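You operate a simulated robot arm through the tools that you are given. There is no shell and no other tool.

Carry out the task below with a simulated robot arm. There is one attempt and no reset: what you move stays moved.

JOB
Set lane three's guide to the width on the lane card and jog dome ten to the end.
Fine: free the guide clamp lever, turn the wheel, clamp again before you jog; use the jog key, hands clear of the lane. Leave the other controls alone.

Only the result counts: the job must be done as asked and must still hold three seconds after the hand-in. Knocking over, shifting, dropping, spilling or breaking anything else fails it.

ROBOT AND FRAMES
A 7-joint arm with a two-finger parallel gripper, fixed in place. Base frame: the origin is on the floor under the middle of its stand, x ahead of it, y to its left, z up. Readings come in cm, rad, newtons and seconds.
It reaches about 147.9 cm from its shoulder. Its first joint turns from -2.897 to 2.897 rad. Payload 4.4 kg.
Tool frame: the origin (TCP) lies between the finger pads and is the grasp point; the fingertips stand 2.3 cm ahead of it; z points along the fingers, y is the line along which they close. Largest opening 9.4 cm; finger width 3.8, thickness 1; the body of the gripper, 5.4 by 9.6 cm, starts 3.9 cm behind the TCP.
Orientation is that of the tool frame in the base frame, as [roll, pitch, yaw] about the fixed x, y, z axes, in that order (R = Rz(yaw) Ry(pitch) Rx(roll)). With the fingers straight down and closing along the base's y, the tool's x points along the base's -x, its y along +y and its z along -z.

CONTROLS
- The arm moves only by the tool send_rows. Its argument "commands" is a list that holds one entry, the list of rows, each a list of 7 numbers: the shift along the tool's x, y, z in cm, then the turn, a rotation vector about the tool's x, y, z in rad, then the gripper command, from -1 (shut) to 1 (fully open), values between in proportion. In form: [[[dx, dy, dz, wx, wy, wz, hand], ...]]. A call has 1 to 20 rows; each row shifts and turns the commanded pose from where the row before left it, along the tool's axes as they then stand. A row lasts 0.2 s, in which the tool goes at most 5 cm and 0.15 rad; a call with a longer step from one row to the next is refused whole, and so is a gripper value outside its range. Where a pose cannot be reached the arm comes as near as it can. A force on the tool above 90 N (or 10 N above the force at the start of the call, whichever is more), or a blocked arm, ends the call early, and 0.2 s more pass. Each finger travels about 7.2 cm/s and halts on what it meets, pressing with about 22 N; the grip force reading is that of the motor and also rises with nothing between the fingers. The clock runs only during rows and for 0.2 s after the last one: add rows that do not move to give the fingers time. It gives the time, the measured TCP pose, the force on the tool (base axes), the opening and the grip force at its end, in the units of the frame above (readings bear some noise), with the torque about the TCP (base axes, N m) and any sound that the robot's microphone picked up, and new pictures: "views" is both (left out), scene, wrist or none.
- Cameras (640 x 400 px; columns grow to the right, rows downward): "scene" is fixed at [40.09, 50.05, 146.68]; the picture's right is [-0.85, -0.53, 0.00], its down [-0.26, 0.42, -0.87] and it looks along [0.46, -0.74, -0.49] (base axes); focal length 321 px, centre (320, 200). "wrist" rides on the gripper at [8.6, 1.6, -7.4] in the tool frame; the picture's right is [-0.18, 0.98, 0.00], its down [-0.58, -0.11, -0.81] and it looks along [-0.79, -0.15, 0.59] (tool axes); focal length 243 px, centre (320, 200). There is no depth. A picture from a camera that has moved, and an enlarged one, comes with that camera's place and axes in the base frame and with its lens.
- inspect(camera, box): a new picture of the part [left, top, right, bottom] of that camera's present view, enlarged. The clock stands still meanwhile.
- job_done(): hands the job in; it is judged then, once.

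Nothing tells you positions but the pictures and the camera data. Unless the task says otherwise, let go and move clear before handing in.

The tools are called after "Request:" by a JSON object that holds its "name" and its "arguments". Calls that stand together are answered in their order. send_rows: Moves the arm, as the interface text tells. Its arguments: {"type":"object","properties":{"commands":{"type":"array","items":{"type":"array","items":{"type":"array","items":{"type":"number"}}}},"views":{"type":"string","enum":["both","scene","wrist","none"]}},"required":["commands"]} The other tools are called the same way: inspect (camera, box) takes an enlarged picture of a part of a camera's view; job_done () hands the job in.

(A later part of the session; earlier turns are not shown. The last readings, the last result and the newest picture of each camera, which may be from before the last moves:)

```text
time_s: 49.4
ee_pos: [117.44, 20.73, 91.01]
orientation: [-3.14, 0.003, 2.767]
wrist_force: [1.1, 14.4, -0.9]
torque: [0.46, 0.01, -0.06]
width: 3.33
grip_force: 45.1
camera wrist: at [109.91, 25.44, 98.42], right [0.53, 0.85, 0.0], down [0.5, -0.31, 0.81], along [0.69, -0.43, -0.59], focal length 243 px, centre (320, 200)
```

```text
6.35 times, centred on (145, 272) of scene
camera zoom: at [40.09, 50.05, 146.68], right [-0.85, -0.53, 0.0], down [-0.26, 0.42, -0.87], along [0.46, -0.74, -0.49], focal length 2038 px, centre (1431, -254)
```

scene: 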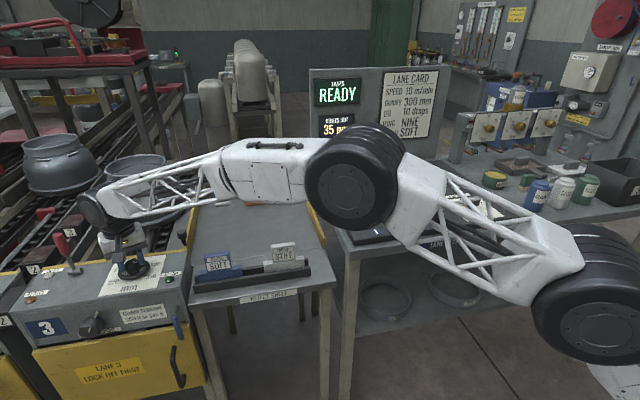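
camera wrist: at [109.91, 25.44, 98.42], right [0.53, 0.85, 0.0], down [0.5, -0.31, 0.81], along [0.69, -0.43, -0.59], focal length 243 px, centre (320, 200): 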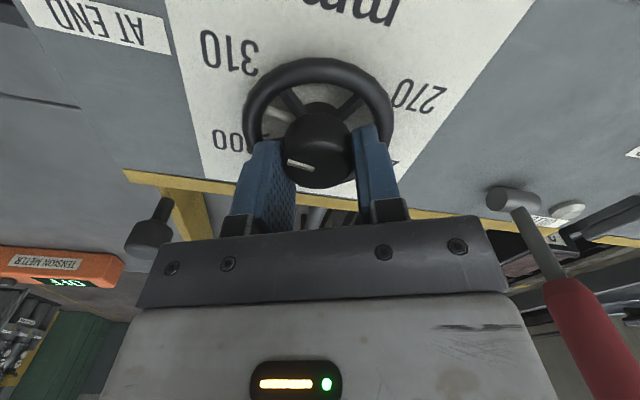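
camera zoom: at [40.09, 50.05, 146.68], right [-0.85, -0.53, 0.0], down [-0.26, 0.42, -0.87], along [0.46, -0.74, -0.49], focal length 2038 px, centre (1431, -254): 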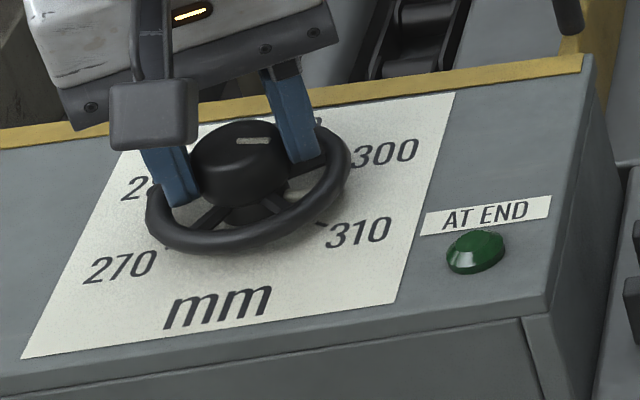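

The wheel turns freely with the hand, so the clamp is free. The pointer is now near 307 by my measure; I turn the remaining ~41°.

Request:
{"name": "send_rows", "arguments": {"commands": [[[0, 0, 0, 0, 0, -0.0804, -1], [0, 0, 0, 0, 0, -0.0804, -1], [0, 0, 0, 0, 0, -0.0804, -1], [0, 0, 0, 0, 0, -0.0804, -1], [0, 0, 0, 0, 0, -0.0804, -1], [0, 0, 0, 0, 0, -0.0804, -1], [0, 0, 0, 0, 0, -0.0804, -1], [0, 0, 0, 0, 0, -0.0804, -1], [0, 0, 0, 0, 0, -0.0804, -1], [0, 0, 0, 0, 0, 0, -1]]]}}

Request:
{"name": "inspect", "arguments": {"camera": "wrist", "box": [220, 60, 420, 230]}}

Request:
{"name": "inspect", "arguments": {"camera": "scene", "box": [105, 245, 165, 290]}}

```text
time_s: 51.5
ee_pos: [117.33, 21.19, 90.98]
orientation: [-3.141, 0.002, -2.788]
wrist_force: [-21.9, 81.6, 2.3]
torque: [1.83, 0.6, -0.38]
width: 3.38
grip_force: 45.1
camera wrist: at [108.58, 19.64, 98.44], right [-0.17, 0.99, 0.0], down [0.58, 0.1, 0.81], along [0.8, 0.13, -0.59], focal length 243 px, centre (320, 200)
```

scene: 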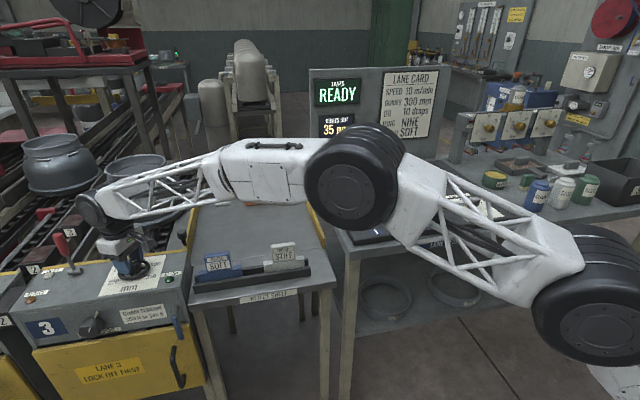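
wrist: 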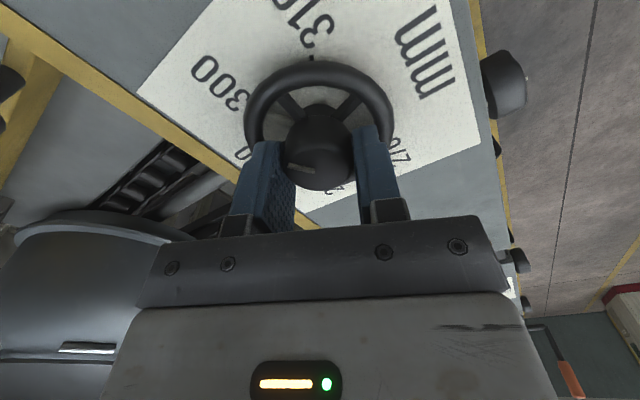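

```text
2.35 times, centred on (320, 145) of wrist
camera zoom: at [108.58, 19.64, 98.44], right [-0.17, 0.99, 0.0], down [0.58, 0.1, 0.81], along [0.8, 0.13, -0.59], focal length 571 px, centre (320, 329)
```

zoom: 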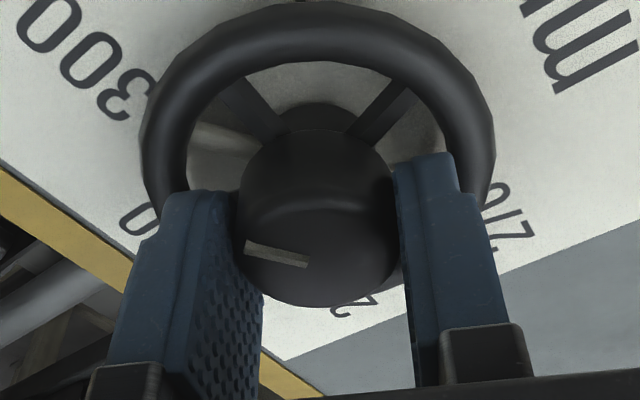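

```text
8.89 times, centred on (135, 268) of scene
camera zoom: at [40.09, 50.05, 146.68], right [-0.85, -0.53, 0.0], down [-0.26, 0.42, -0.87], along [0.46, -0.74, -0.49], focal length 2853 px, centre (1964, -400)
```

zoom: 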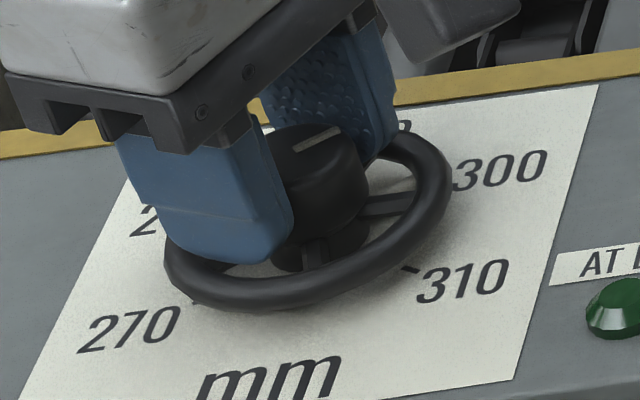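

The wheel turned with the hand the full amount; the pointer should be near 300. I relieve the sideways load, open, and lift to check the pointer.

Request:
{"name": "send_rows", "arguments": {"commands": [[[0, 0.2, 0, 0, 0, 0, -1], [0, 0.2, 0, 0, 0, 0, -1], [0, 0, 0, 0, 0, 0, -1]]], "views": "none"}}

```text
time_s: 52.4
ee_pos: [117.29, 21.11, 91.01]
orientation: [-3.137, 0.005, -2.793]
wrist_force: [-5.1, 57.1, 1.0]
torque: [1.06, 0.17, -0.33]
width: 3.33
grip_force: 45.0
```

Request:
{"name": "send_rows", "arguments": {"commands": [[[0, 0.2, 0, 0, 0, 0, -1], [0, 0.2, 0, 0, 0, 0, -1], [0, 0, 0, 0, 0, 0, -1]]], "views": "none"}}

```text
time_s: 53.1
ee_pos: [117.28, 21.08, 91.0]
orientation: [-3.138, 0.002, -2.797]
wrist_force: [22.7, 4.1, -3.9]
torque: [0.27, -0.79, 0.01]
width: 3.35
grip_force: 44.8
```

Request:
{"name": "send_rows", "arguments": {"commands": [[[-0.2, 0, 0, 0, 0, 0, -1], [0, 0, 0, 0, 0, 0, -0.18], [0, 0, 0, 0, 0, 0, -0.18], [0, 0, -1.5, 0, 0, 0, -0.18], [0, 0, -3, 0, 0, 0, -0.18], [0, 0, -3, 0, 0, 0, 0]]]}}

Request:
{"name": "inspect", "arguments": {"camera": "scene", "box": [105, 245, 165, 290]}}

Request:
{"name": "inspect", "arguments": {"camera": "wrist", "box": [260, 40, 400, 160]}}

```text
time_s: 54.5
ee_pos: [117.29, 21.59, 98.36]
orientation: [-3.14, 0.001, -2.795]
wrist_force: [0.3, 0.1, -1.3]
torque: [0.02, -0.03, -0.01]
width: 4.71
grip_force: 0.1
camera wrist: at [108.58, 20.08, 105.88], right [-0.16, 0.99, 0.0], down [0.58, 0.1, 0.81], along [0.8, 0.13, -0.59], focal length 243 px, centre (320, 200)
```

scene: 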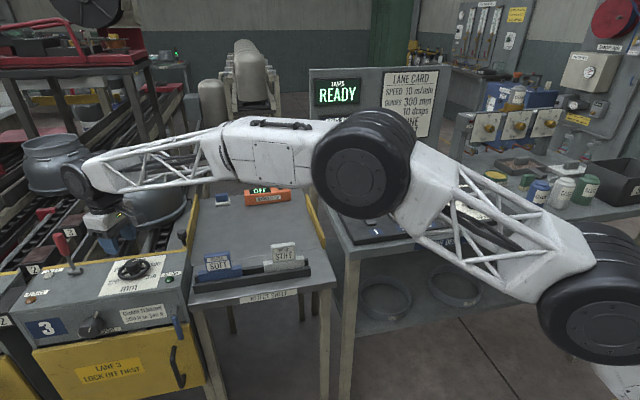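
wrist: 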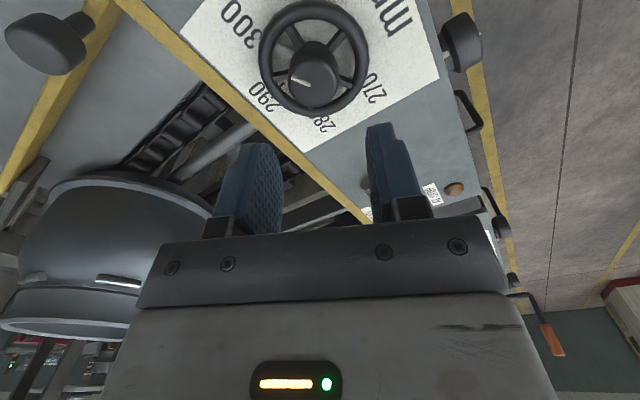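

```text
8.89 times, centred on (135, 268) of scene
camera zoom: at [40.09, 50.05, 146.68], right [-0.85, -0.53, 0.0], down [-0.26, 0.42, -0.87], along [0.46, -0.74, -0.49], focal length 2853 px, centre (1964, -400)
```

zoom: 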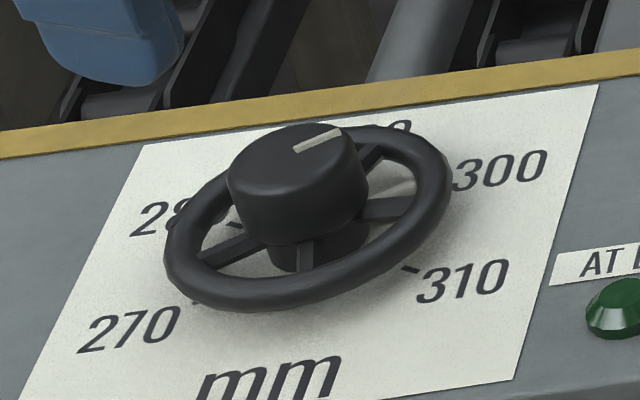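

```text
3.33 times, centred on (330, 100) of wrist
camera zoom: at [108.58, 20.08, 105.88], right [-0.16, 0.99, 0.0], down [0.58, 0.1, 0.81], along [0.8, 0.13, -0.59], focal length 809 px, centre (287, 533)
```

zoom: 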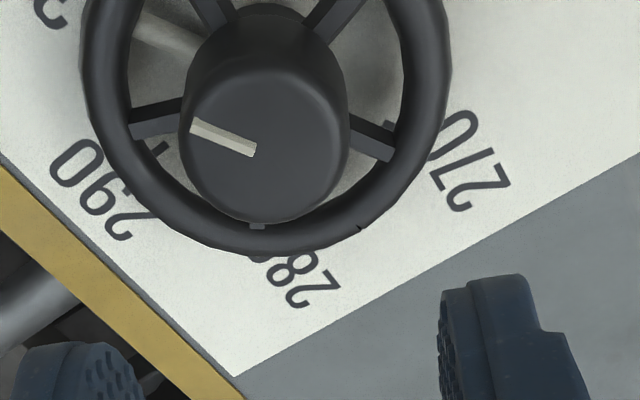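

The pointer looks close to 300 in both views. I tilt the camera to look straight down on the dial for a precise reading.

Request:
{"name": "send_rows", "arguments": {"commands": [[[-1.55, -1.15, -1.5, 0, 0, 0, 0], [-1.55, -1.15, -1.5, 0, 0, 0, 0], [0, 0, 0, 0, 0.14, 0, 0], [0, 0, 0, 0, 0.14, 0, 0], [0, 0, 0, 0, 0.14, 0, 0], [0, 0, 0, 0, 0.14, 0, 0], [0, 0, 0, 0, 0, 0, 0]]], "views": "wrist"}}

Request:
{"name": "inspect", "arguments": {"camera": "wrist", "box": [240, 30, 400, 170]}}

```text
time_s: 56.1
ee_pos: [117.22, 19.67, 98.82]
orientation: [-3.139, -0.561, -2.796]
wrist_force: [0.2, 0.5, -0.8]
torque: [0.02, 0.03, -0.03]
width: 4.69
grip_force: 0.1
out of reach, approached as far as the arm can: row 5, 6
camera wrist: at [113.52, 20.0, 109.65], right [-0.19, 0.98, -0.1], down [0.9, 0.21, 0.37], along [0.39, -0.02, -0.92], focal length 243 px, centre (320, 200)
```

wrist: 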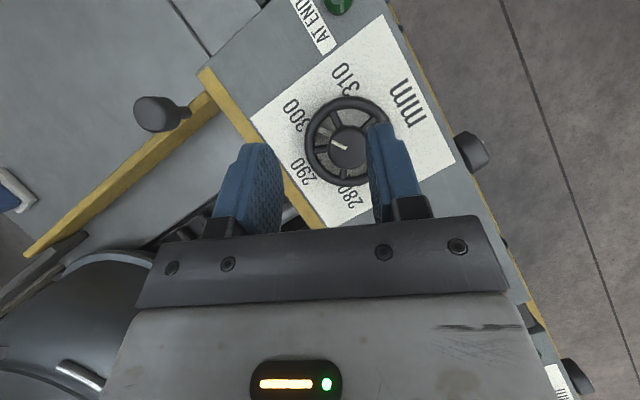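

```text
2.86 times, centred on (320, 100) of wrist
camera zoom: at [113.52, 20.0, 109.65], right [-0.19, 0.98, -0.1], down [0.9, 0.21, 0.37], along [0.39, -0.02, -0.92], focal length 693 px, centre (320, 486)
```

zoom: 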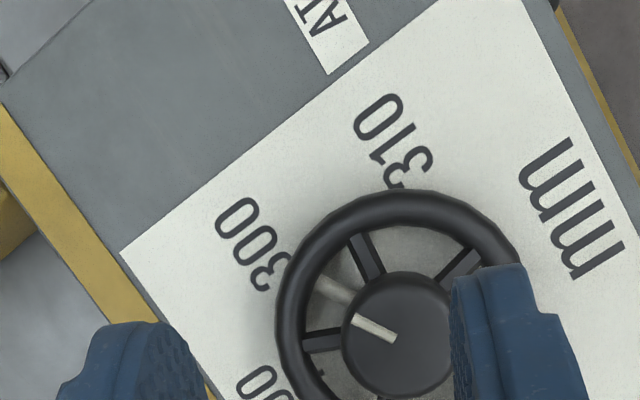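

Seen from above the pointer and hub mark point at 300 (azimuth ≈255–258°, target 255°), so the guide is set. Now I go back to the blue lever to clamp it again, first returning to the safe spot in front of the box.

Request:
{"name": "send_rows", "arguments": {"commands": [[[0, 0, -1, 0, -0.14, 0, 0], [0, 0, -1, 0, -0.14, 0, 0], [0, 0, 0, 0, -0.14, 0, 0], [0, 0, 0, 0, -0.141, 0, 0], [2.9, 2.82, -0.1, 0, 0, 0, 0], [2.9, 2.82, -0.1, 0, 0, 0, 0], [2.9, 2.82, -0.1, 0, 0, 0, 0], [2.9, 2.82, -0.1, 0, 0, 0, 0], [2.9, 2.82, -0.1, 0, 0, 0, 0], [2.9, 2.82, -0.1, 0, 0, 0, 0], [0, 0, 0, 0, 0, -0.145, 0], [0, 0, 0, 0, 0, -0.145, 0], [0, 0, 0, 0, 0, -0.145, 0]]], "views": "none"}}

```text
time_s: 59.0
ee_pos: [96.04, 29.98, 101.07]
orientation: [-3.139, 0.0, -2.357]
wrist_force: [0.4, 0.1, 0.1]
torque: [-0.01, 0.0, -0.01]
width: 4.68
grip_force: 0.1
```

Request:
{"name": "send_rows", "arguments": {"commands": [[[0, 0, 0, 0.139, 0, 0, 0], [0, 0, 0, 0.139, 0, 0, 0], [0, 0, 0, 0.139, 0, 0, 0], [0, 0, 0, 0.139, 0, 0, 0], [0, 0, 0, 0.139, 0, 0, 0], [0, 0, 0, 0.139, 0, 0, 0], [0, 0, 0, 0.139, 0, 0, 0], [0, 0, 0, 0.139, 0, 0, 0], [0, 0, 0, 0, 0.0622, -0.1254, 0], [0, 0, 0, 0, 0.0622, -0.1254, 0], [0, 0, 0, 0, 0.0622, -0.1254, 0], [0, 0, 0, 0, 0.0622, -0.1254, 0], [0, 0, 0, 0, 0.0622, -0.1254, 0], [0, 0, 0, 0, 0.0622, -0.1254, 0], [0, 0, 0, 0, 0.0622, -0.1254, 0], [0, 0, 0, 0, 0.0622, -0.1254, 0], [0, 0, 0, 0, 0.0622, -0.1254, 0]]]}}

```text
time_s: 62.5
ee_pos: [96.1, 30.05, 101.13]
orientation: [-2.015, -1.258, -2.373]
wrist_force: [-0.7, 0.5, -0.7]
torque: [0.01, 0.02, 0.02]
width: 4.7
grip_force: 0.1
camera wrist: at [90.11, 34.53, 109.91], right [-0.86, -0.24, -0.45], down [-0.04, 0.91, -0.42], along [0.51, -0.34, -0.79], focal length 243 px, centre (320, 200)
```

scene: 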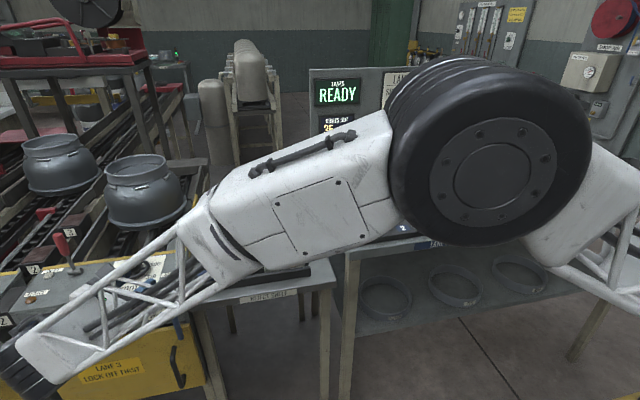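
wrist: 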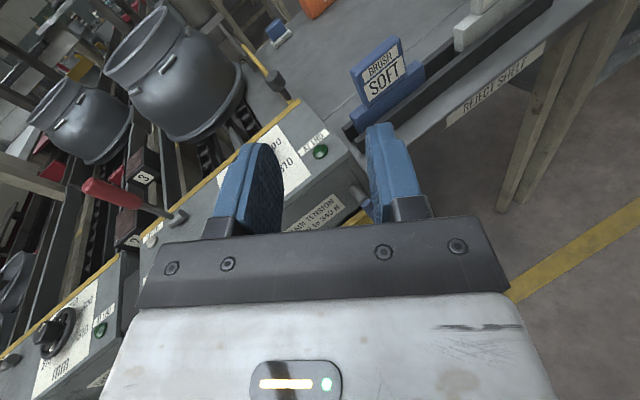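

Request:
{"name": "send_rows", "arguments": {"commands": [[[-4.538, 1.41, 0.984, 0, 0, 0, 0], [-4.538, 1.41, 0.984, 0, 0, 0, 0], [-4.538, 1.41, 0.984, 0, 0, 0, 0], [-4.538, 1.41, 0.984, 0, 0, 0, 0], [-4.538, 1.41, 0.984, 0, 0, 0, 0], [0, 0, 0, 0, 0, 0, 0]]], "views": "wrist"}}

Request:
{"name": "inspect", "arguments": {"camera": "wrist", "box": [180, 0, 460, 230]}}

```text
time_s: 64.0
ee_pos: [96.26, 28.13, 76.84]
orientation: [-2.015, -1.257, -2.374]
wrist_force: [-0.4, 0.1, 0.3]
torque: [0.03, -0.03, 0.0]
width: 4.71
grip_force: 0.1
camera wrist: at [90.35, 32.75, 85.67], right [-0.86, -0.24, -0.45], down [-0.04, 0.91, -0.42], along [0.51, -0.34, -0.79], focal length 243 px, centre (320, 200)
```

wrist: 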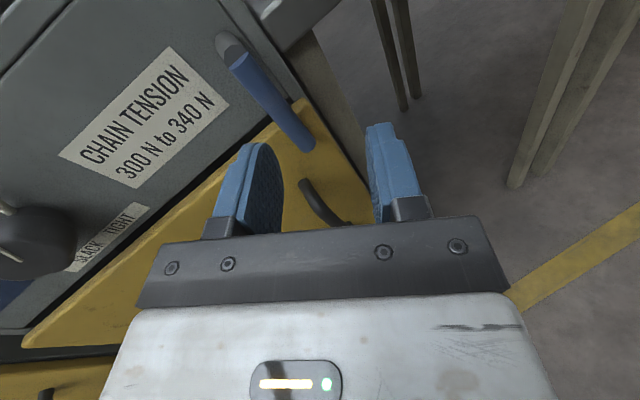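

```text
1.74 times, centred on (320, 115) of wrist
camera zoom: at [90.35, 32.75, 85.67], right [-0.86, -0.24, -0.45], down [-0.04, 0.91, -0.42], along [0.51, -0.34, -0.79], focal length 422 px, centre (320, 348)
```

zoom: 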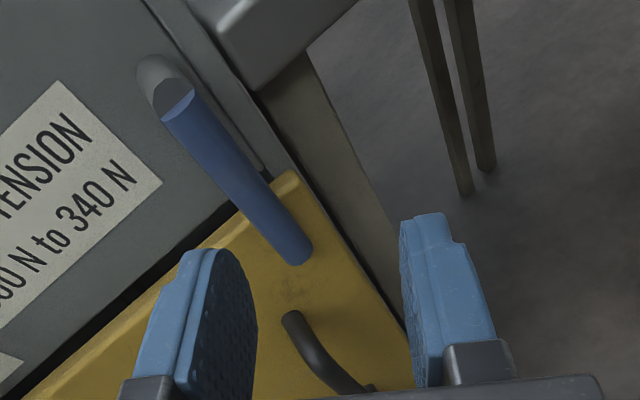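

The handle hangs straight down ahead, between the finger planes. I move straight in and close the gap a little.

Request:
{"name": "send_rows", "arguments": {"commands": [[[0, -1.12, 2.35, 0, 0, 0, 0], [0, -1.12, 2.35, 0, 0, 0, 0], [0, -1.12, 2.35, 0, 0, 0, 0], [0, 0, 0, 0, 0, 0, -0.35], [0, 0, 0, 0, 0, 0, -0.35]]], "views": "wrist"}}

Request:
{"name": "inspect", "arguments": {"camera": "wrist", "box": [200, 20, 440, 230]}}

```text
time_s: 65.2
ee_pos: [101.58, 22.43, 76.9]
orientation: [-2.017, -1.257, -2.372]
wrist_force: [0.3, 0.7, 0.2]
torque: [0.01, 0.03, -0.01]
width: 3.09
grip_force: 0.0
camera wrist: at [95.74, 27.12, 85.64], right [-0.86, -0.24, -0.45], down [-0.04, 0.91, -0.42], along [0.51, -0.34, -0.79], focal length 243 px, centre (320, 200)
```

wrist: 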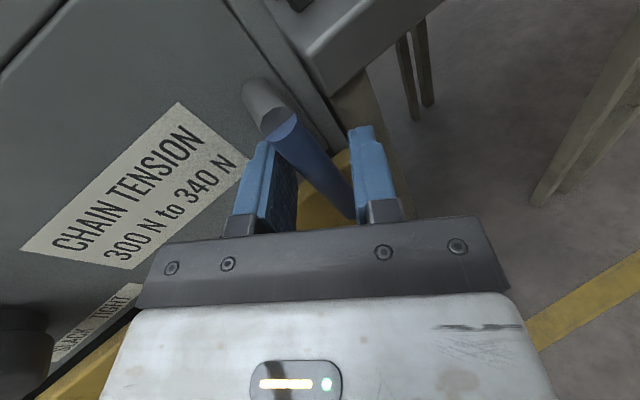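

```text
1.90 times, centred on (320, 125) of wrist
camera zoom: at [95.74, 27.12, 85.64], right [-0.86, -0.24, -0.45], down [-0.04, 0.91, -0.42], along [0.51, -0.34, -0.79], focal length 462 px, centre (320, 343)
```

zoom: 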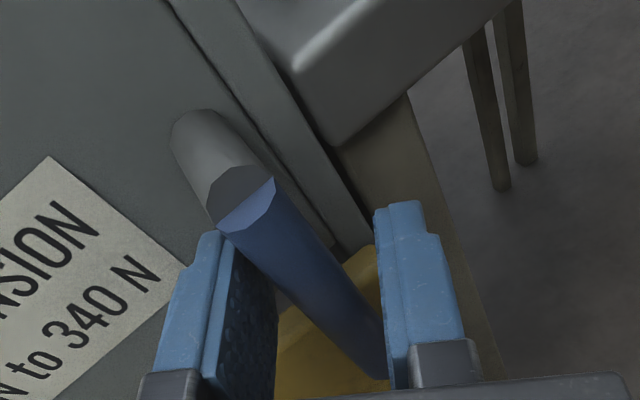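

Handle is between the fingers. I now swing it back up along its arc, first part.

Request:
{"name": "send_rows", "arguments": {"commands": [[[-0.208, -0.45, -0.2175, 0, -0.0226, 0.0468, -0.35], [-0.208, -0.45, -0.2175, 0, -0.0226, 0.0468, -0.35], [-0.208, -0.45, -0.2175, 0, -0.0226, 0.0468, -0.35], [-0.175, -0.379, -0.183, 0, -0.036, 0.075, -0.35], [-0.175, -0.379, -0.183, 0, -0.036, 0.075, -0.35], [-0.175, -0.379, -0.183, 0, -0.036, 0.075, -0.35]]], "views": "wrist"}}

```text
time_s: 66.5
ee_pos: [103.77, 24.73, 77.04]
orientation: [-2.018, -0.85, -2.371]
wrist_force: [0.4, 0.8, 0.8]
torque: [0.04, 0.01, -0.02]
width: 3.05
grip_force: 0.1
camera wrist: at [95.46, 26.92, 84.73], right [-0.69, -0.07, -0.72], down [0.04, 0.99, -0.14], along [0.73, -0.13, -0.68], focal length 243 px, centre (320, 200)
```

wrist: 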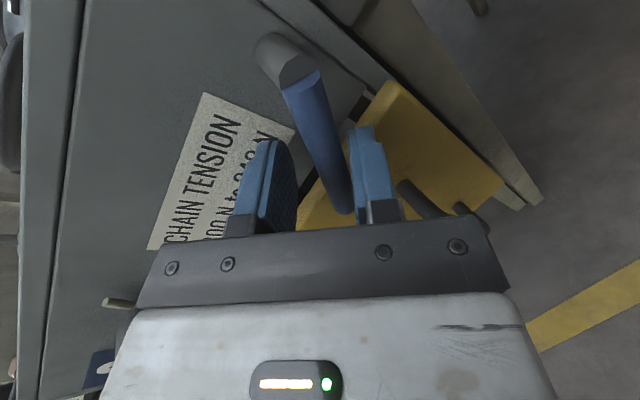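

The lever follows easily. I continue to its original raised position.

Request:
{"name": "send_rows", "arguments": {"commands": [[[-0.268, -0.359, -0.174, 0, -0.036, 0.075, -0.35], [-0.268, -0.359, -0.174, 0, -0.036, 0.075, -0.35], [-0.268, -0.359, -0.174, 0, -0.036, 0.075, -0.35], [-0.067, -0.244, -0.118, 0, -0.022, 0.045, -0.35], [-0.067, -0.244, -0.118, 0, -0.022, 0.045, -0.35], [0, 0, 0, 0, 0, 0, -0.35]]], "views": "wrist"}}

Request:
{"name": "inspect", "arguments": {"camera": "wrist", "box": [200, 20, 440, 230]}}

```text
time_s: 68.0
ee_pos: [105.08, 25.96, 77.79]
orientation: [-2.019, -0.502, -2.369]
wrist_force: [-0.7, 0.0, -0.5]
torque: [0.02, 0.01, 0.0]
width: 3.08
grip_force: 0.1
camera wrist: at [95.05, 26.53, 83.42], right [-0.49, 0.12, -0.87], down [0.05, 0.99, 0.11], along [0.87, 0.01, -0.49], focal length 243 px, centre (320, 200)
```

wrist: 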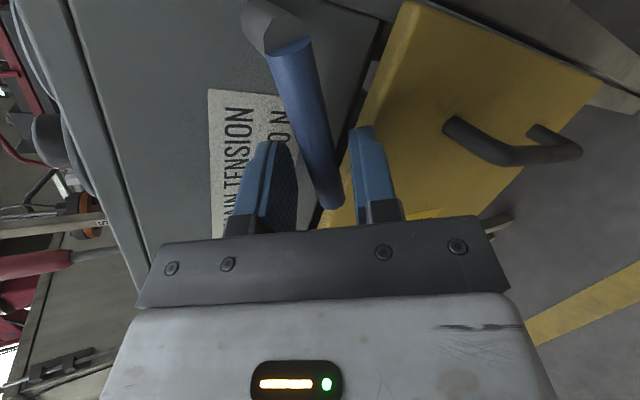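

```text
1.90 times, centred on (320, 125) of wrist
camera zoom: at [95.05, 26.53, 83.42], right [-0.49, 0.12, -0.87], down [0.05, 0.99, 0.11], along [0.87, 0.01, -0.49], focal length 462 px, centre (320, 343)
```

zoom: 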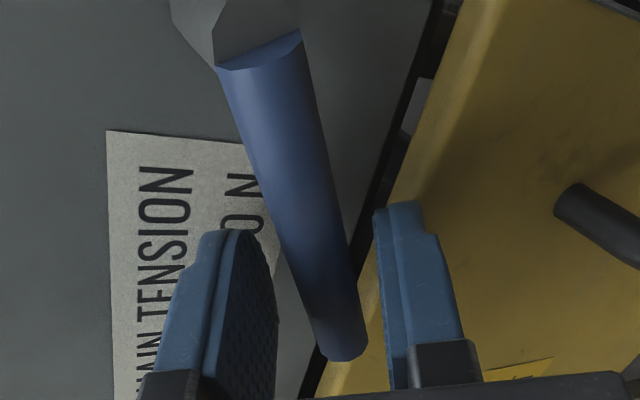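

The handle is back at about 29–30° below level, its original place. I press it gently up against its stop to seat the clamp.

Request:
{"name": "send_rows", "arguments": {"commands": [[[0, -0.36, -0.174, 0, 0, 0, -0.35], [0, -0.36, -0.174, 0, 0, 0, -0.35], [0, -0.27, -0.13, 0, 0, 0, -0.35], [0, 0, 0, 0, 0, 0, -0.35]]], "views": "wrist"}}

Request:
{"name": "inspect", "arguments": {"camera": "wrist", "box": [200, 20, 440, 230]}}

```text
time_s: 69.0
ee_pos: [105.48, 26.33, 78.53]
orientation: [-2.02, -0.502, -2.37]
wrist_force: [-5.5, -3.4, -10.5]
torque: [-0.05, 0.24, -0.03]
width: 3.56
grip_force: 5.9
camera wrist: at [95.4, 26.86, 84.28], right [-0.49, 0.12, -0.87], down [0.05, 0.99, 0.11], along [0.87, 0.01, -0.49], focal length 243 px, centre (320, 200)
```

wrist: 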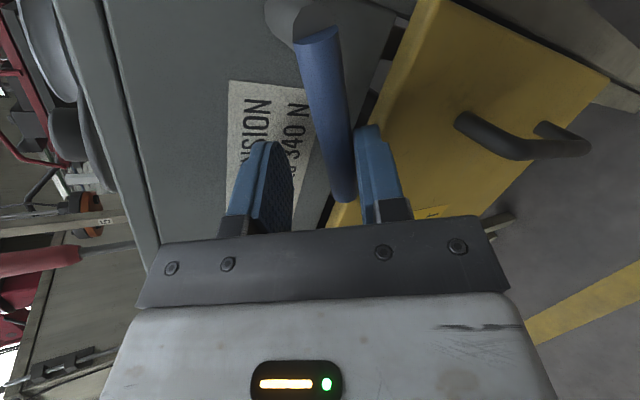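

```text
1.90 times, centred on (320, 125) of wrist
camera zoom: at [95.4, 26.86, 84.28], right [-0.49, 0.12, -0.87], down [0.05, 0.99, 0.11], along [0.87, 0.01, -0.49], focal length 462 px, centre (320, 343)
```

zoom: 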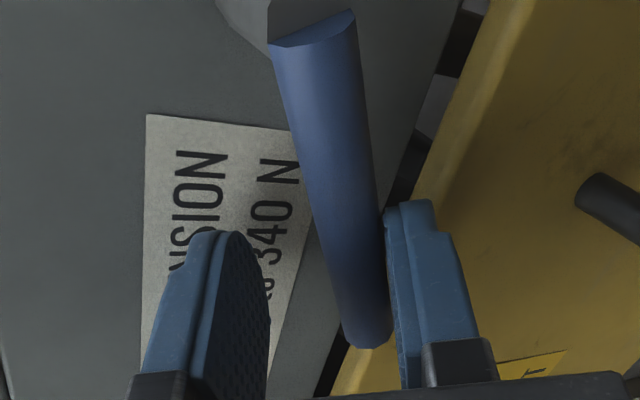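

Request:
{"name": "send_rows", "arguments": {"commands": [[[0, -0.36, -0.174, 0, 0, 0, -0.35], [0, -0.2, -0.1, 0, 0, 0, -0.35], [0, 0, 0, 0, 0, 0, -0.35]]], "views": "wrist"}}

Request:
{"name": "inspect", "arguments": {"camera": "wrist", "box": [200, 20, 440, 230]}}

```text
time_s: 69.8
ee_pos: [105.62, 26.46, 79.09]
orientation: [-2.02, -0.505, -2.37]
wrist_force: [-13.2, -7.3, -26.9]
torque: [-0.06, 0.45, -0.09]
width: 4.33
grip_force: 14.6
camera wrist: at [95.61, 27.07, 84.75], right [-0.49, 0.12, -0.86], down [0.05, 0.99, 0.11], along [0.87, 0.01, -0.49], focal length 243 px, centre (320, 200)
```

wrist: 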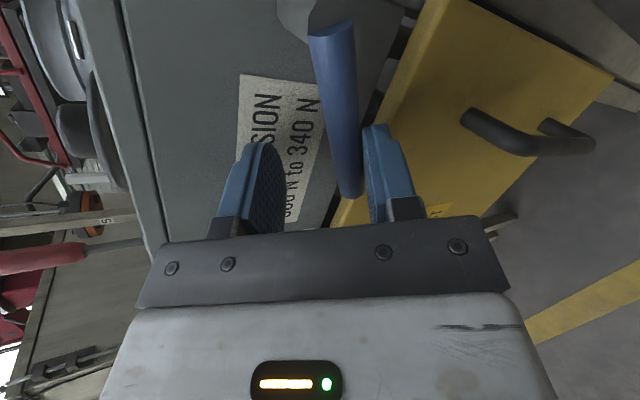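

```text
1.90 times, centred on (320, 125) of wrist
camera zoom: at [95.61, 27.07, 84.75], right [-0.49, 0.12, -0.86], down [0.05, 0.99, 0.11], along [0.87, 0.01, -0.49], focal length 462 px, centre (320, 343)
```

zoom: 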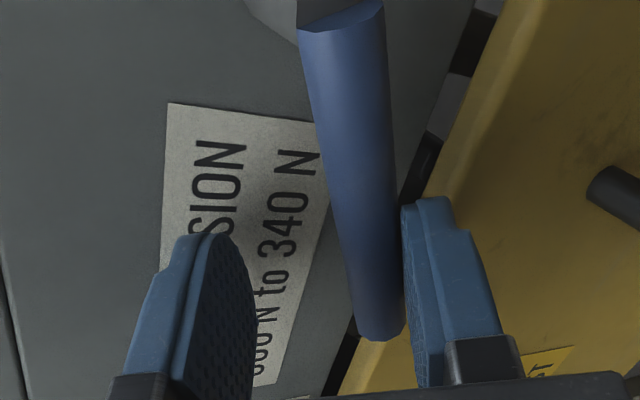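

The lever holds firmly at its stop (about 30 N without moving), so it is clamped. I ease off, open slightly, withdraw straight out and lift.

Request:
{"name": "send_rows", "arguments": {"commands": [[[0, 0.7, 0.34, 0, 0, 0, -0.1], [0, 0.1, 0.05, 0, 0, 0, 0], [0, 1.3, -2.7, 0, 0, 0, 0], [0, 1.3, -2.7, 0, 0, 0, 0], [0, 1.3, -2.7, 0, 0, 0, 0], [2.2, -3.63, -1.76, 0, 0, 0, 0], [2.2, -3.63, -1.76, 0, 0, 0, 0], [2.2, -3.63, -1.76, 0, 0, 0, 0], [2.2, -3.63, -1.76, 0, 0, 0, 0], [2.2, -3.63, -1.76, 0, 0, 0, 0], [0, 0, 0, 0, -0.0544, 0.1125, 0], [0, 0, 0, 0, -0.0544, 0.1125, 0], [0, 0, 0, 0, -0.0544, 0.1125, 0], [0, 0, 0, 0, -0.0544, 0.1125, 0]]]}}

Request:
{"name": "inspect", "arguments": {"camera": "scene", "box": [70, 240, 200, 345]}}

```text
time_s: 72.8
ee_pos: [99.1, 32.74, 101.38]
orientation: [-2.02, -0.001, -2.369]
wrist_force: [-0.6, 0.9, -0.3]
torque: [-0.01, -0.02, -0.02]
width: 4.69
grip_force: 0.0
camera wrist: at [87.71, 32.02, 103.21], right [-0.16, 0.43, -0.89], down [-0.06, 0.89, 0.45], along [0.98, 0.13, -0.12], focal length 243 px, centre (320, 200)
```

scene: 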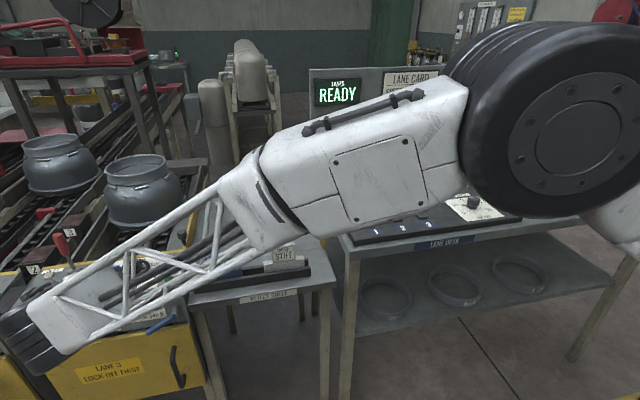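
wrist: 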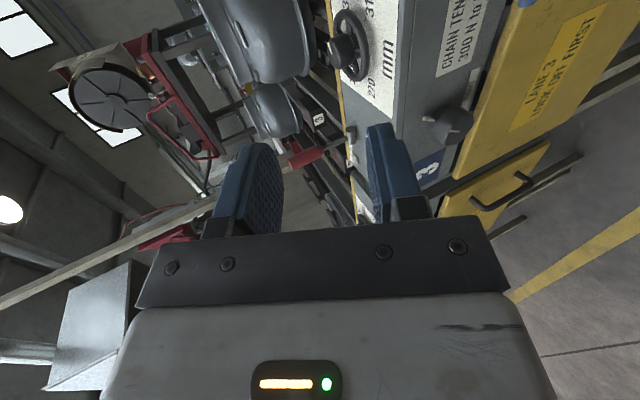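

```text
3.81 times, centred on (135, 292) of scene
camera zoom: at [40.09, 50.05, 146.68], right [-0.85, -0.53, 0.0], down [-0.26, 0.42, -0.87], along [0.46, -0.74, -0.49], focal length 1223 px, centre (1025, -152)
```

zoom: 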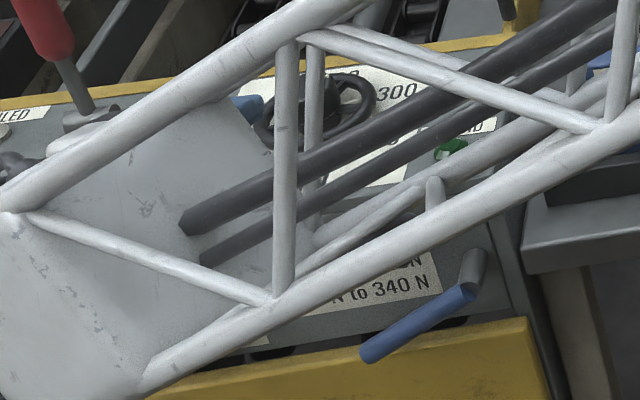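

The lever is exactly where it started (clamped) and the wheel stays at 300. Now I straighten the hand and head for the JOG 3 key on the desk.

Request:
{"name": "send_rows", "arguments": {"commands": [[[0, 0, -1, -0.14, 0, 0, 0], [0, 0, -1, -0.14, 0, 0, 0], [0, 0, 0, -0.14, 0, 0, 0], [0, 0, 0, -0.14, 0, 0, 0], [0, 0, 0, -0.14, 0, 0, 0], [0, 0, 0, -0.14, 0, 0, 0], [0, 0, 0, -0.14, 0, 0, 0], [0, 0, -2, -0.14, 0, 0, -1], [0, 0, -2, 0, 0, 0.131, -1], [0, 0, -2, 0, 0, 0.131, -1], [0, 0, -2, 0, 0, 0.131, -1], [0, 0, -2, 0, 0, 0.131, -1], [0, 0, 0, 0, 0, 0.131, -1], [0, 0, 0, 0, 0, 0.131, -1]]]}}

Request:
{"name": "inspect", "arguments": {"camera": "scene", "box": [0, 220, 220, 400]}}

```text
time_s: 75.8
ee_pos: [97.66, 34.17, 112.33]
orientation: [-3.139, 0.002, 3.126]
wrist_force: [-0.6, 0.8, 0.2]
torque: [0.01, 0.0, 0.01]
width: 0.0
grip_force: 21.8
camera wrist: at [89.03, 35.93, 119.81], right [0.2, 0.98, 0.0], down [0.58, -0.12, 0.81], along [0.79, -0.16, -0.59], focal length 243 px, centre (320, 200)
```

scene: 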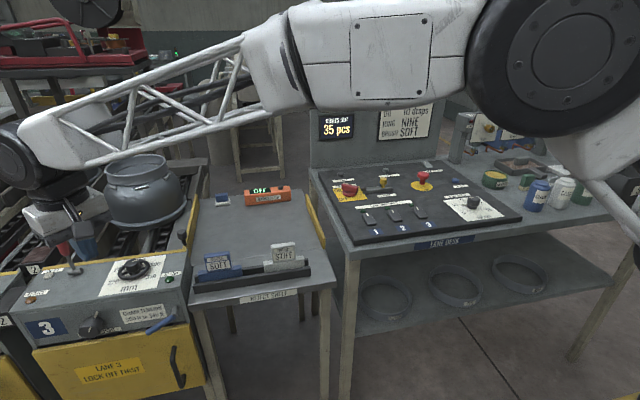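
wrist: 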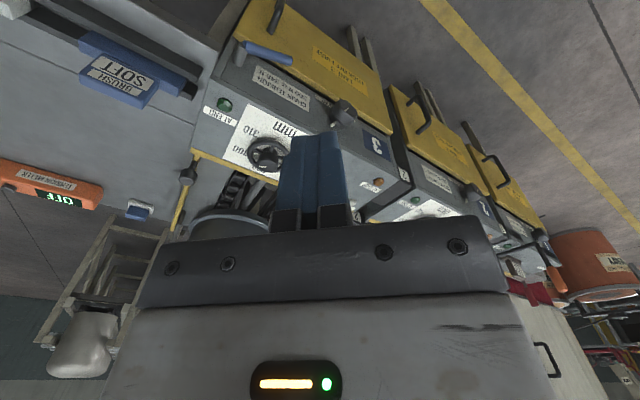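

```text
2.22 times, centred on (110, 310) of scene
camera zoom: at [40.09, 50.05, 146.68], right [-0.85, -0.53, 0.0], down [-0.26, 0.42, -0.87], along [0.46, -0.74, -0.49], focal length 713 px, centre (787, -44)
```

zoom: 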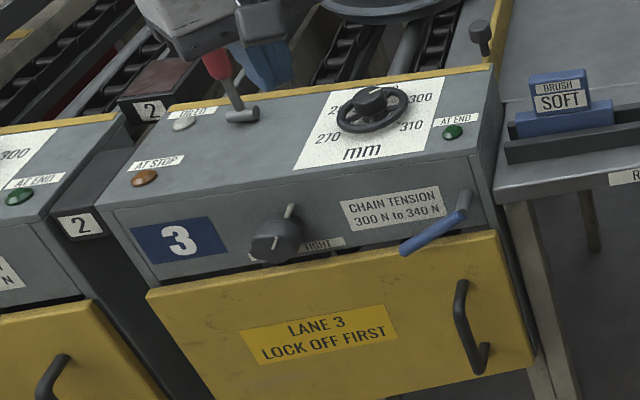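

Request:
{"name": "send_rows", "arguments": {"commands": [[[0.68, -4.55, -0.2, 0, 0, 0, -1], [0.68, -4.55, -0.2, 0, 0, 0, -1], [0.68, -4.55, -0.2, 0, 0, 0, -1], [0.68, -4.55, -0.2, 0, 0, 0, -1], [0.68, -4.55, 0, 0, 0, 0, -1], [0.68, -4.55, 0, 0, 0, 0, -1], [0.68, -4.55, 0, 0, 0, 0, -1], [0.68, -4.55, 0, 0, 0, 0, -1], [0.68, -4.55, 0, 0, 0, 0, -1], [0.68, -4.55, 0, 0, 0, 0, -1], [0.68, -4.55, 0, 0, 0, 0, -1], [0.68, -4.55, 0, 0, 0, 0, -1], [0.68, -4.55, 0, 0, 0, 0, -1], [0.68, -4.55, 0, 0, 0, 0, -1], [0.68, -4.55, 0, 0, 0, 0, -1], [0.68, -4.55, 0, 0, 0, 0, -1], [0.68, -4.55, 0, 0, 0, 0, -1]]]}}

Request:
{"name": "inspect", "arguments": {"camera": "wrist", "box": [200, 40, 400, 190]}}

```text
time_s: 79.3
ee_pos: [84.99, -42.85, 113.46]
orientation: [-3.138, 0.001, 3.129]
wrist_force: [-0.9, 0.0, 0.6]
torque: [0.03, 0.0, -0.01]
width: 0.0
grip_force: 21.9
camera wrist: at [76.42, -41.17, 120.87], right [0.2, 0.98, 0.0], down [0.58, -0.11, 0.81], along [0.79, -0.16, -0.59], focal length 243 px, centre (320, 200)
```

scene: 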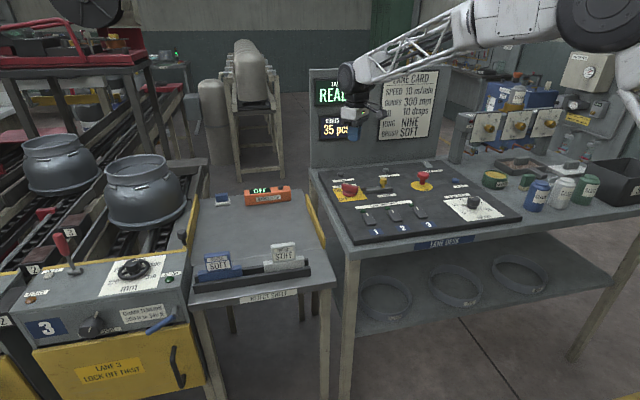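
wrist: 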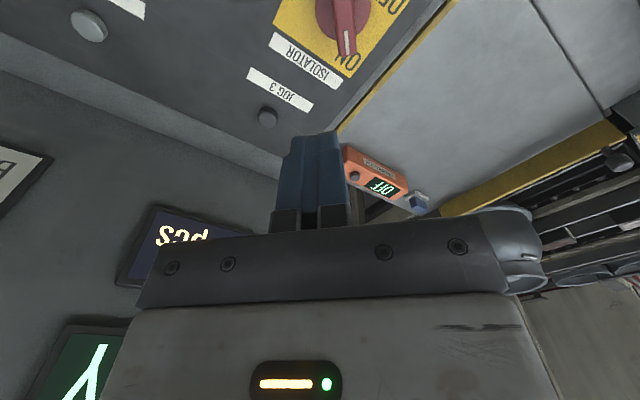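

```text
2.67 times, centred on (300, 115) of wrist
camera zoom: at [76.42, -41.17, 120.87], right [0.2, 0.98, 0.0], down [0.58, -0.11, 0.81], along [0.79, -0.16, -0.59], focal length 647 px, centre (373, 427)
```

zoom: 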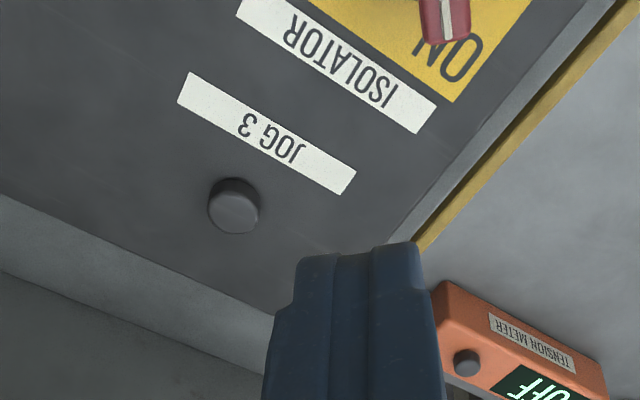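

The JOG 3 key is at about (93.8, −51.6), top near z 93.5. I move above it with closed fingers.

Request:
{"name": "send_rows", "arguments": {"commands": [[[0, 0, 0, 0, 0, 0.15, -1], [0, 0, 0, 0, 0, 0.15, -1], [0, 0, 0, 0, 0, 0.15, -1], [0, 0, 0, 0, 0, 0.15, -1], [0, 0, 0, 0, 0, 0.15, -1], [-4.0, 0, 1.6, 0, 0, 0, -1], [-4.0, 0, 2.5, 0, 0, 0, -1], [-4.0, 0, 2.8, 0, 0, 0, -1], [-0.4, 0, 3.5, 0, 0, 0, -1], [0, 0, 0, 0, 0, 0, -1]]]}}

Request:
{"name": "inspect", "arguments": {"camera": "wrist", "box": [220, 40, 420, 190]}}

```text
time_s: 81.5
ee_pos: [94.04, -51.62, 103.12]
orientation: [-3.14, 0.005, 2.377]
wrist_force: [-0.1, 0.2, 0.3]
torque: [0.0, 0.02, 0.01]
width: 0.01
grip_force: 21.5
camera wrist: at [88.88, -44.48, 110.5], right [0.81, 0.58, 0.0], down [0.34, -0.48, 0.81], along [0.47, -0.66, -0.59], focal length 243 px, centre (320, 200)
```

scene: 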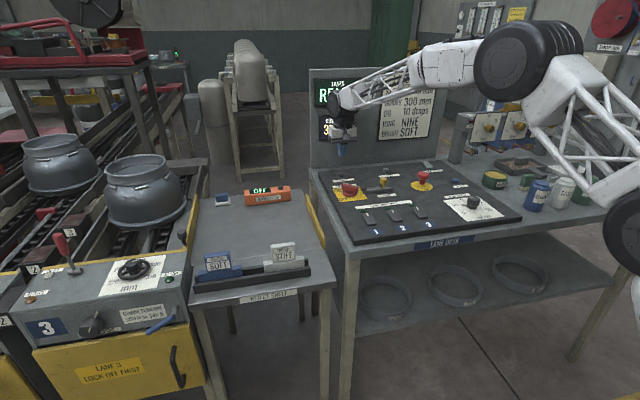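
wrist: 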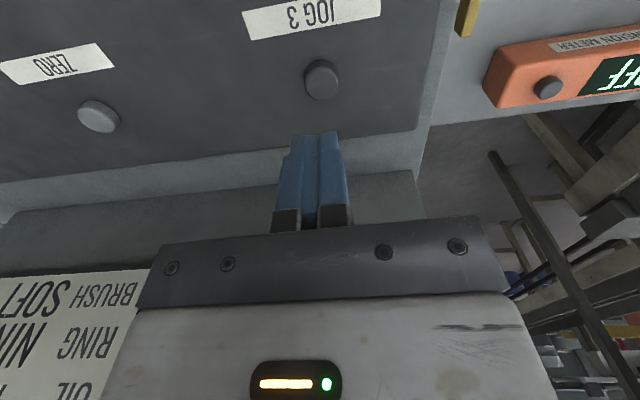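

```text
2.67 times, centred on (320, 115) of wrist
camera zoom: at [88.88, -44.48, 110.5], right [0.81, 0.58, 0.0], down [0.34, -0.48, 0.81], along [0.47, -0.66, -0.59], focal length 647 px, centre (320, 427)
```

zoom: 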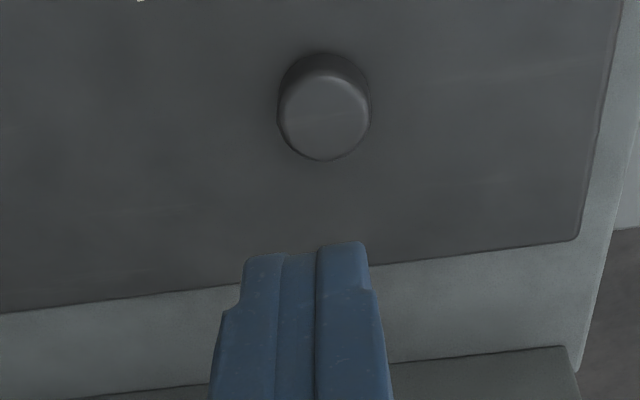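

Request:
{"name": "send_rows", "arguments": {"commands": [[[-0.3, 0, 2.2, 0, 0, 0, -1], [0, 0, 2.2, 0, 0, 0, -1], [0, 0, 2.0, 0, 0, 0, -1], [0, 0, 0, 0, 0, 0, -1]]]}}

Request:
{"name": "inspect", "arguments": {"camera": "wrist", "box": [220, 90, 420, 240]}}

```text
time_s: 82.5
ee_pos: [94.14, -51.87, 96.74]
orientation: [-3.14, 0.004, 2.378]
wrist_force: [-0.3, 0.4, -0.1]
torque: [-0.02, 0.0, 0.03]
width: 0.02
grip_force: 21.6
camera wrist: at [89.07, -44.74, 104.08], right [0.81, 0.58, 0.0], down [0.34, -0.48, 0.81], along [0.47, -0.66, -0.59], focal length 243 px, centre (320, 200)
```

scene: 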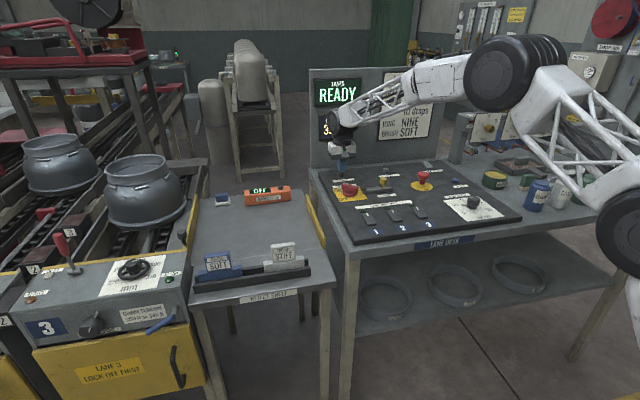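
wrist: 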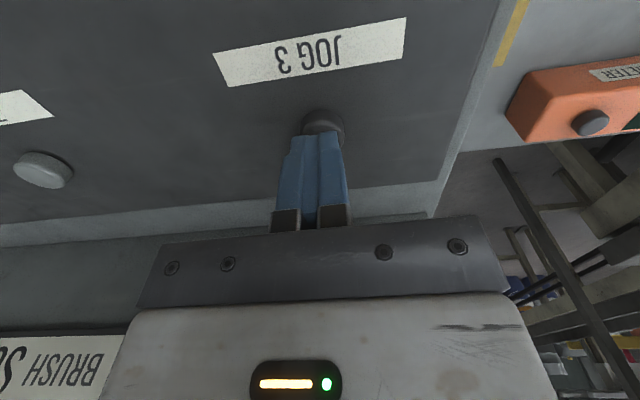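

```text
2.67 times, centred on (320, 165) of wrist
camera zoom: at [89.07, -44.74, 104.08], right [0.81, 0.58, 0.0], down [0.34, -0.48, 0.81], along [0.47, -0.66, -0.59], focal length 647 px, centre (320, 293)
```

zoom: 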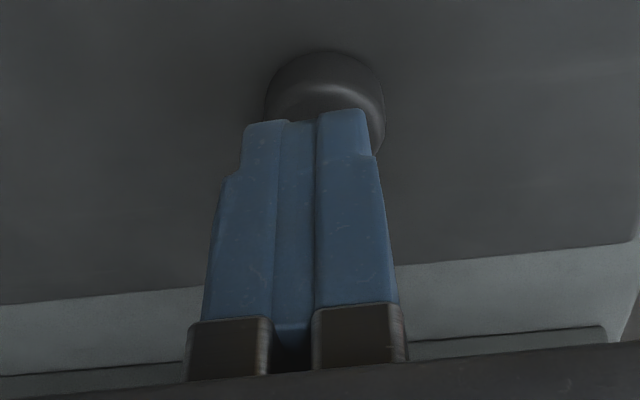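

The fingertips hover right over the key. I shift slightly and press down in small steps, watching force and the dome.

Request:
{"name": "send_rows", "arguments": {"commands": [[[0, 0.25, 0.4, 0, 0, 0, -1], [0, 0, 0.4, 0, 0, 0, -1], [0, 0, 0.3, 0, 0, 0, -1], [0, 0, 0, 0, 0, 0, -1]]], "views": "scene"}}

Request:
{"name": "inspect", "arguments": {"camera": "scene", "box": [80, 130, 220, 290]}}

```text
time_s: 83.5
ee_pos: [94.43, -51.65, 95.54]
orientation: [-3.139, 0.004, 2.378]
wrist_force: [-0.6, 0.2, 1.1]
torque: [0.01, -0.01, 0.0]
width: 0.0
grip_force: 21.9
```

scene: 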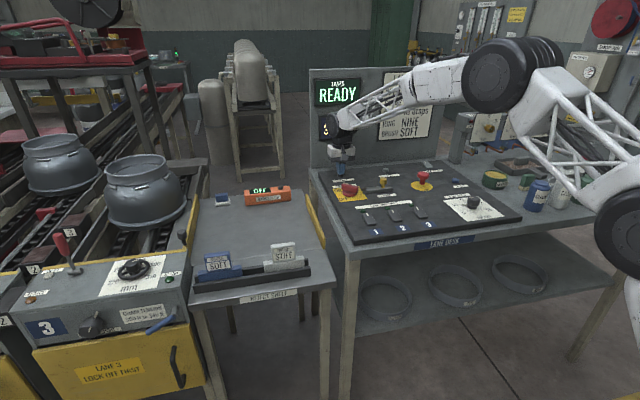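

```text
2.50 times, centred on (150, 210) of scene
camera zoom: at [40.09, 50.05, 146.68], right [-0.85, -0.53, 0.0], down [-0.26, 0.42, -0.87], along [0.46, -0.74, -0.49], focal length 802 px, centre (745, 175)
```

zoom: 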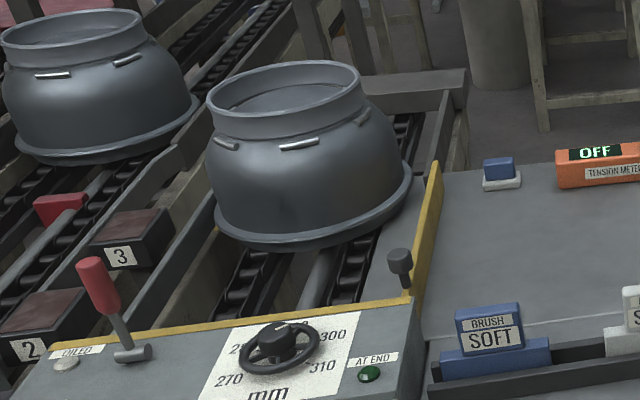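

Request:
{"name": "send_rows", "arguments": {"commands": [[[0, 0, 0.3, 0, 0, 0, -1], [0, 0, 0.2, 0, 0, 0, -1], [0, 0, 0, 0, 0, 0, -1]]], "views": "scene"}}

```text
time_s: 84.3
ee_pos: [94.44, -51.55, 95.12]
orientation: [-3.139, 0.005, 2.378]
wrist_force: [-1.2, -3.1, 8.9]
torque: [-0.09, 0.01, 0.0]
width: 0.0
grip_force: 22.5
heard: click
```

scene: 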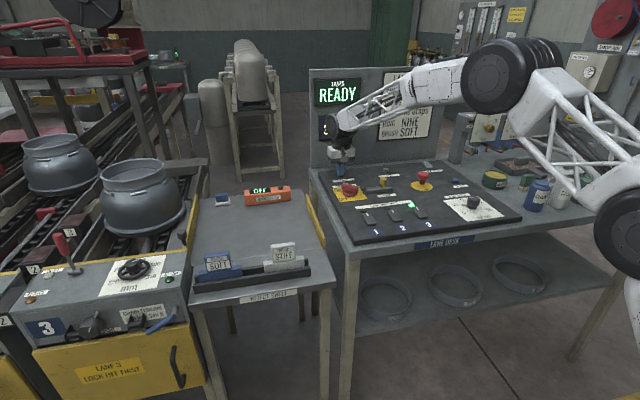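

The key clicked, lane 3's lamp lit and the dome is moving. I hold and check in short steps.

Request:
{"name": "send_rows", "arguments": {"commands": [[[0, 0, 0, 0, 0, 0, -1]]], "views": "scene"}}

Request:
{"name": "inspect", "arguments": {"camera": "scene", "box": [80, 130, 220, 290]}}

```text
time_s: 84.8
ee_pos: [94.44, -51.59, 95.12]
orientation: [-3.141, 0.004, 2.377]
wrist_force: [0.4, -3.5, 10.9]
torque: [-0.09, 0.0, -0.02]
width: 0.0
grip_force: 21.9
```

scene: 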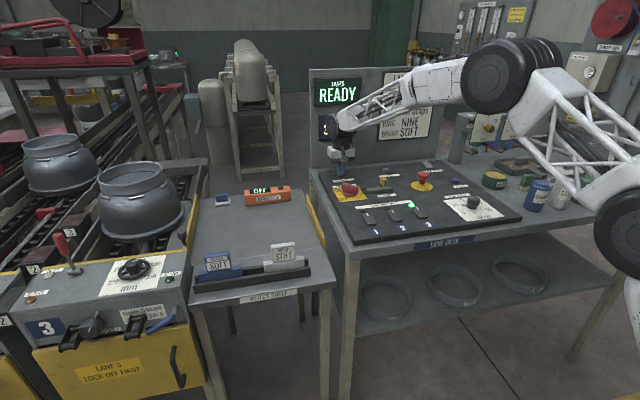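

```text
2.50 times, centred on (150, 210) of scene
camera zoom: at [40.09, 50.05, 146.68], right [-0.85, -0.53, 0.0], down [-0.26, 0.42, -0.87], along [0.46, -0.74, -0.49], focal length 802 px, centre (745, 175)
```

zoom: 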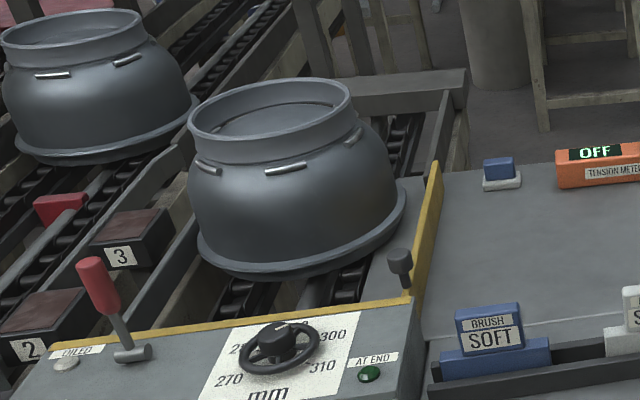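

Request:
{"name": "inspect", "arguments": {"camera": "scene", "box": [20, 260, 220, 400]}}

```text
2.86 times, centred on (120, 330) of scene
camera zoom: at [40.09, 50.05, 146.68], right [-0.85, -0.53, 0.0], down [-0.26, 0.42, -0.87], along [0.46, -0.74, -0.49], focal length 917 px, centre (891, -171)
```

zoom: 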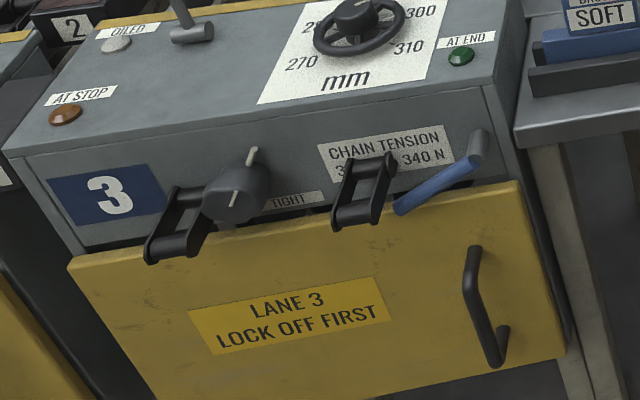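

The dome moves steadily toward the end; I keep holding in short steps until AT END lights.

Request:
{"name": "send_rows", "arguments": {"commands": [[[0, 0, 0, 0, 0, 0, -1], [0, 0, 0, 0, 0, 0, -1]]], "views": "none"}}

Request:
{"name": "inspect", "arguments": {"camera": "scene", "box": [60, 140, 220, 300]}}

```text
time_s: 85.3
ee_pos: [94.38, -51.63, 95.11]
orientation: [-3.137, 0.002, 2.377]
wrist_force: [1.7, -4.4, 11.2]
torque: [-0.11, -0.03, -0.03]
width: 0.01
grip_force: 21.8
```

```text
2.50 times, centred on (140, 220) of scene
camera zoom: at [40.09, 50.05, 146.68], right [-0.85, -0.53, 0.0], down [-0.26, 0.42, -0.87], along [0.46, -0.74, -0.49], focal length 802 px, centre (770, 150)
```

zoom: 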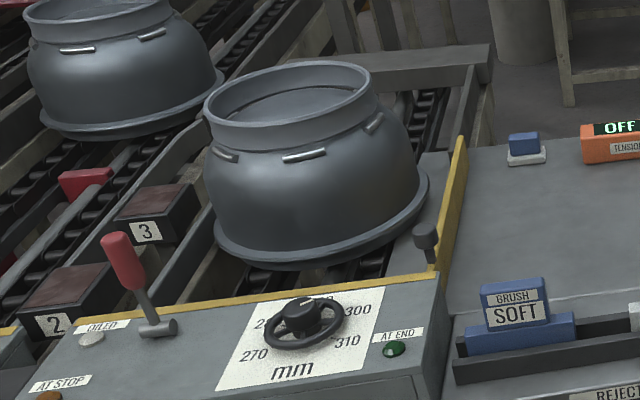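

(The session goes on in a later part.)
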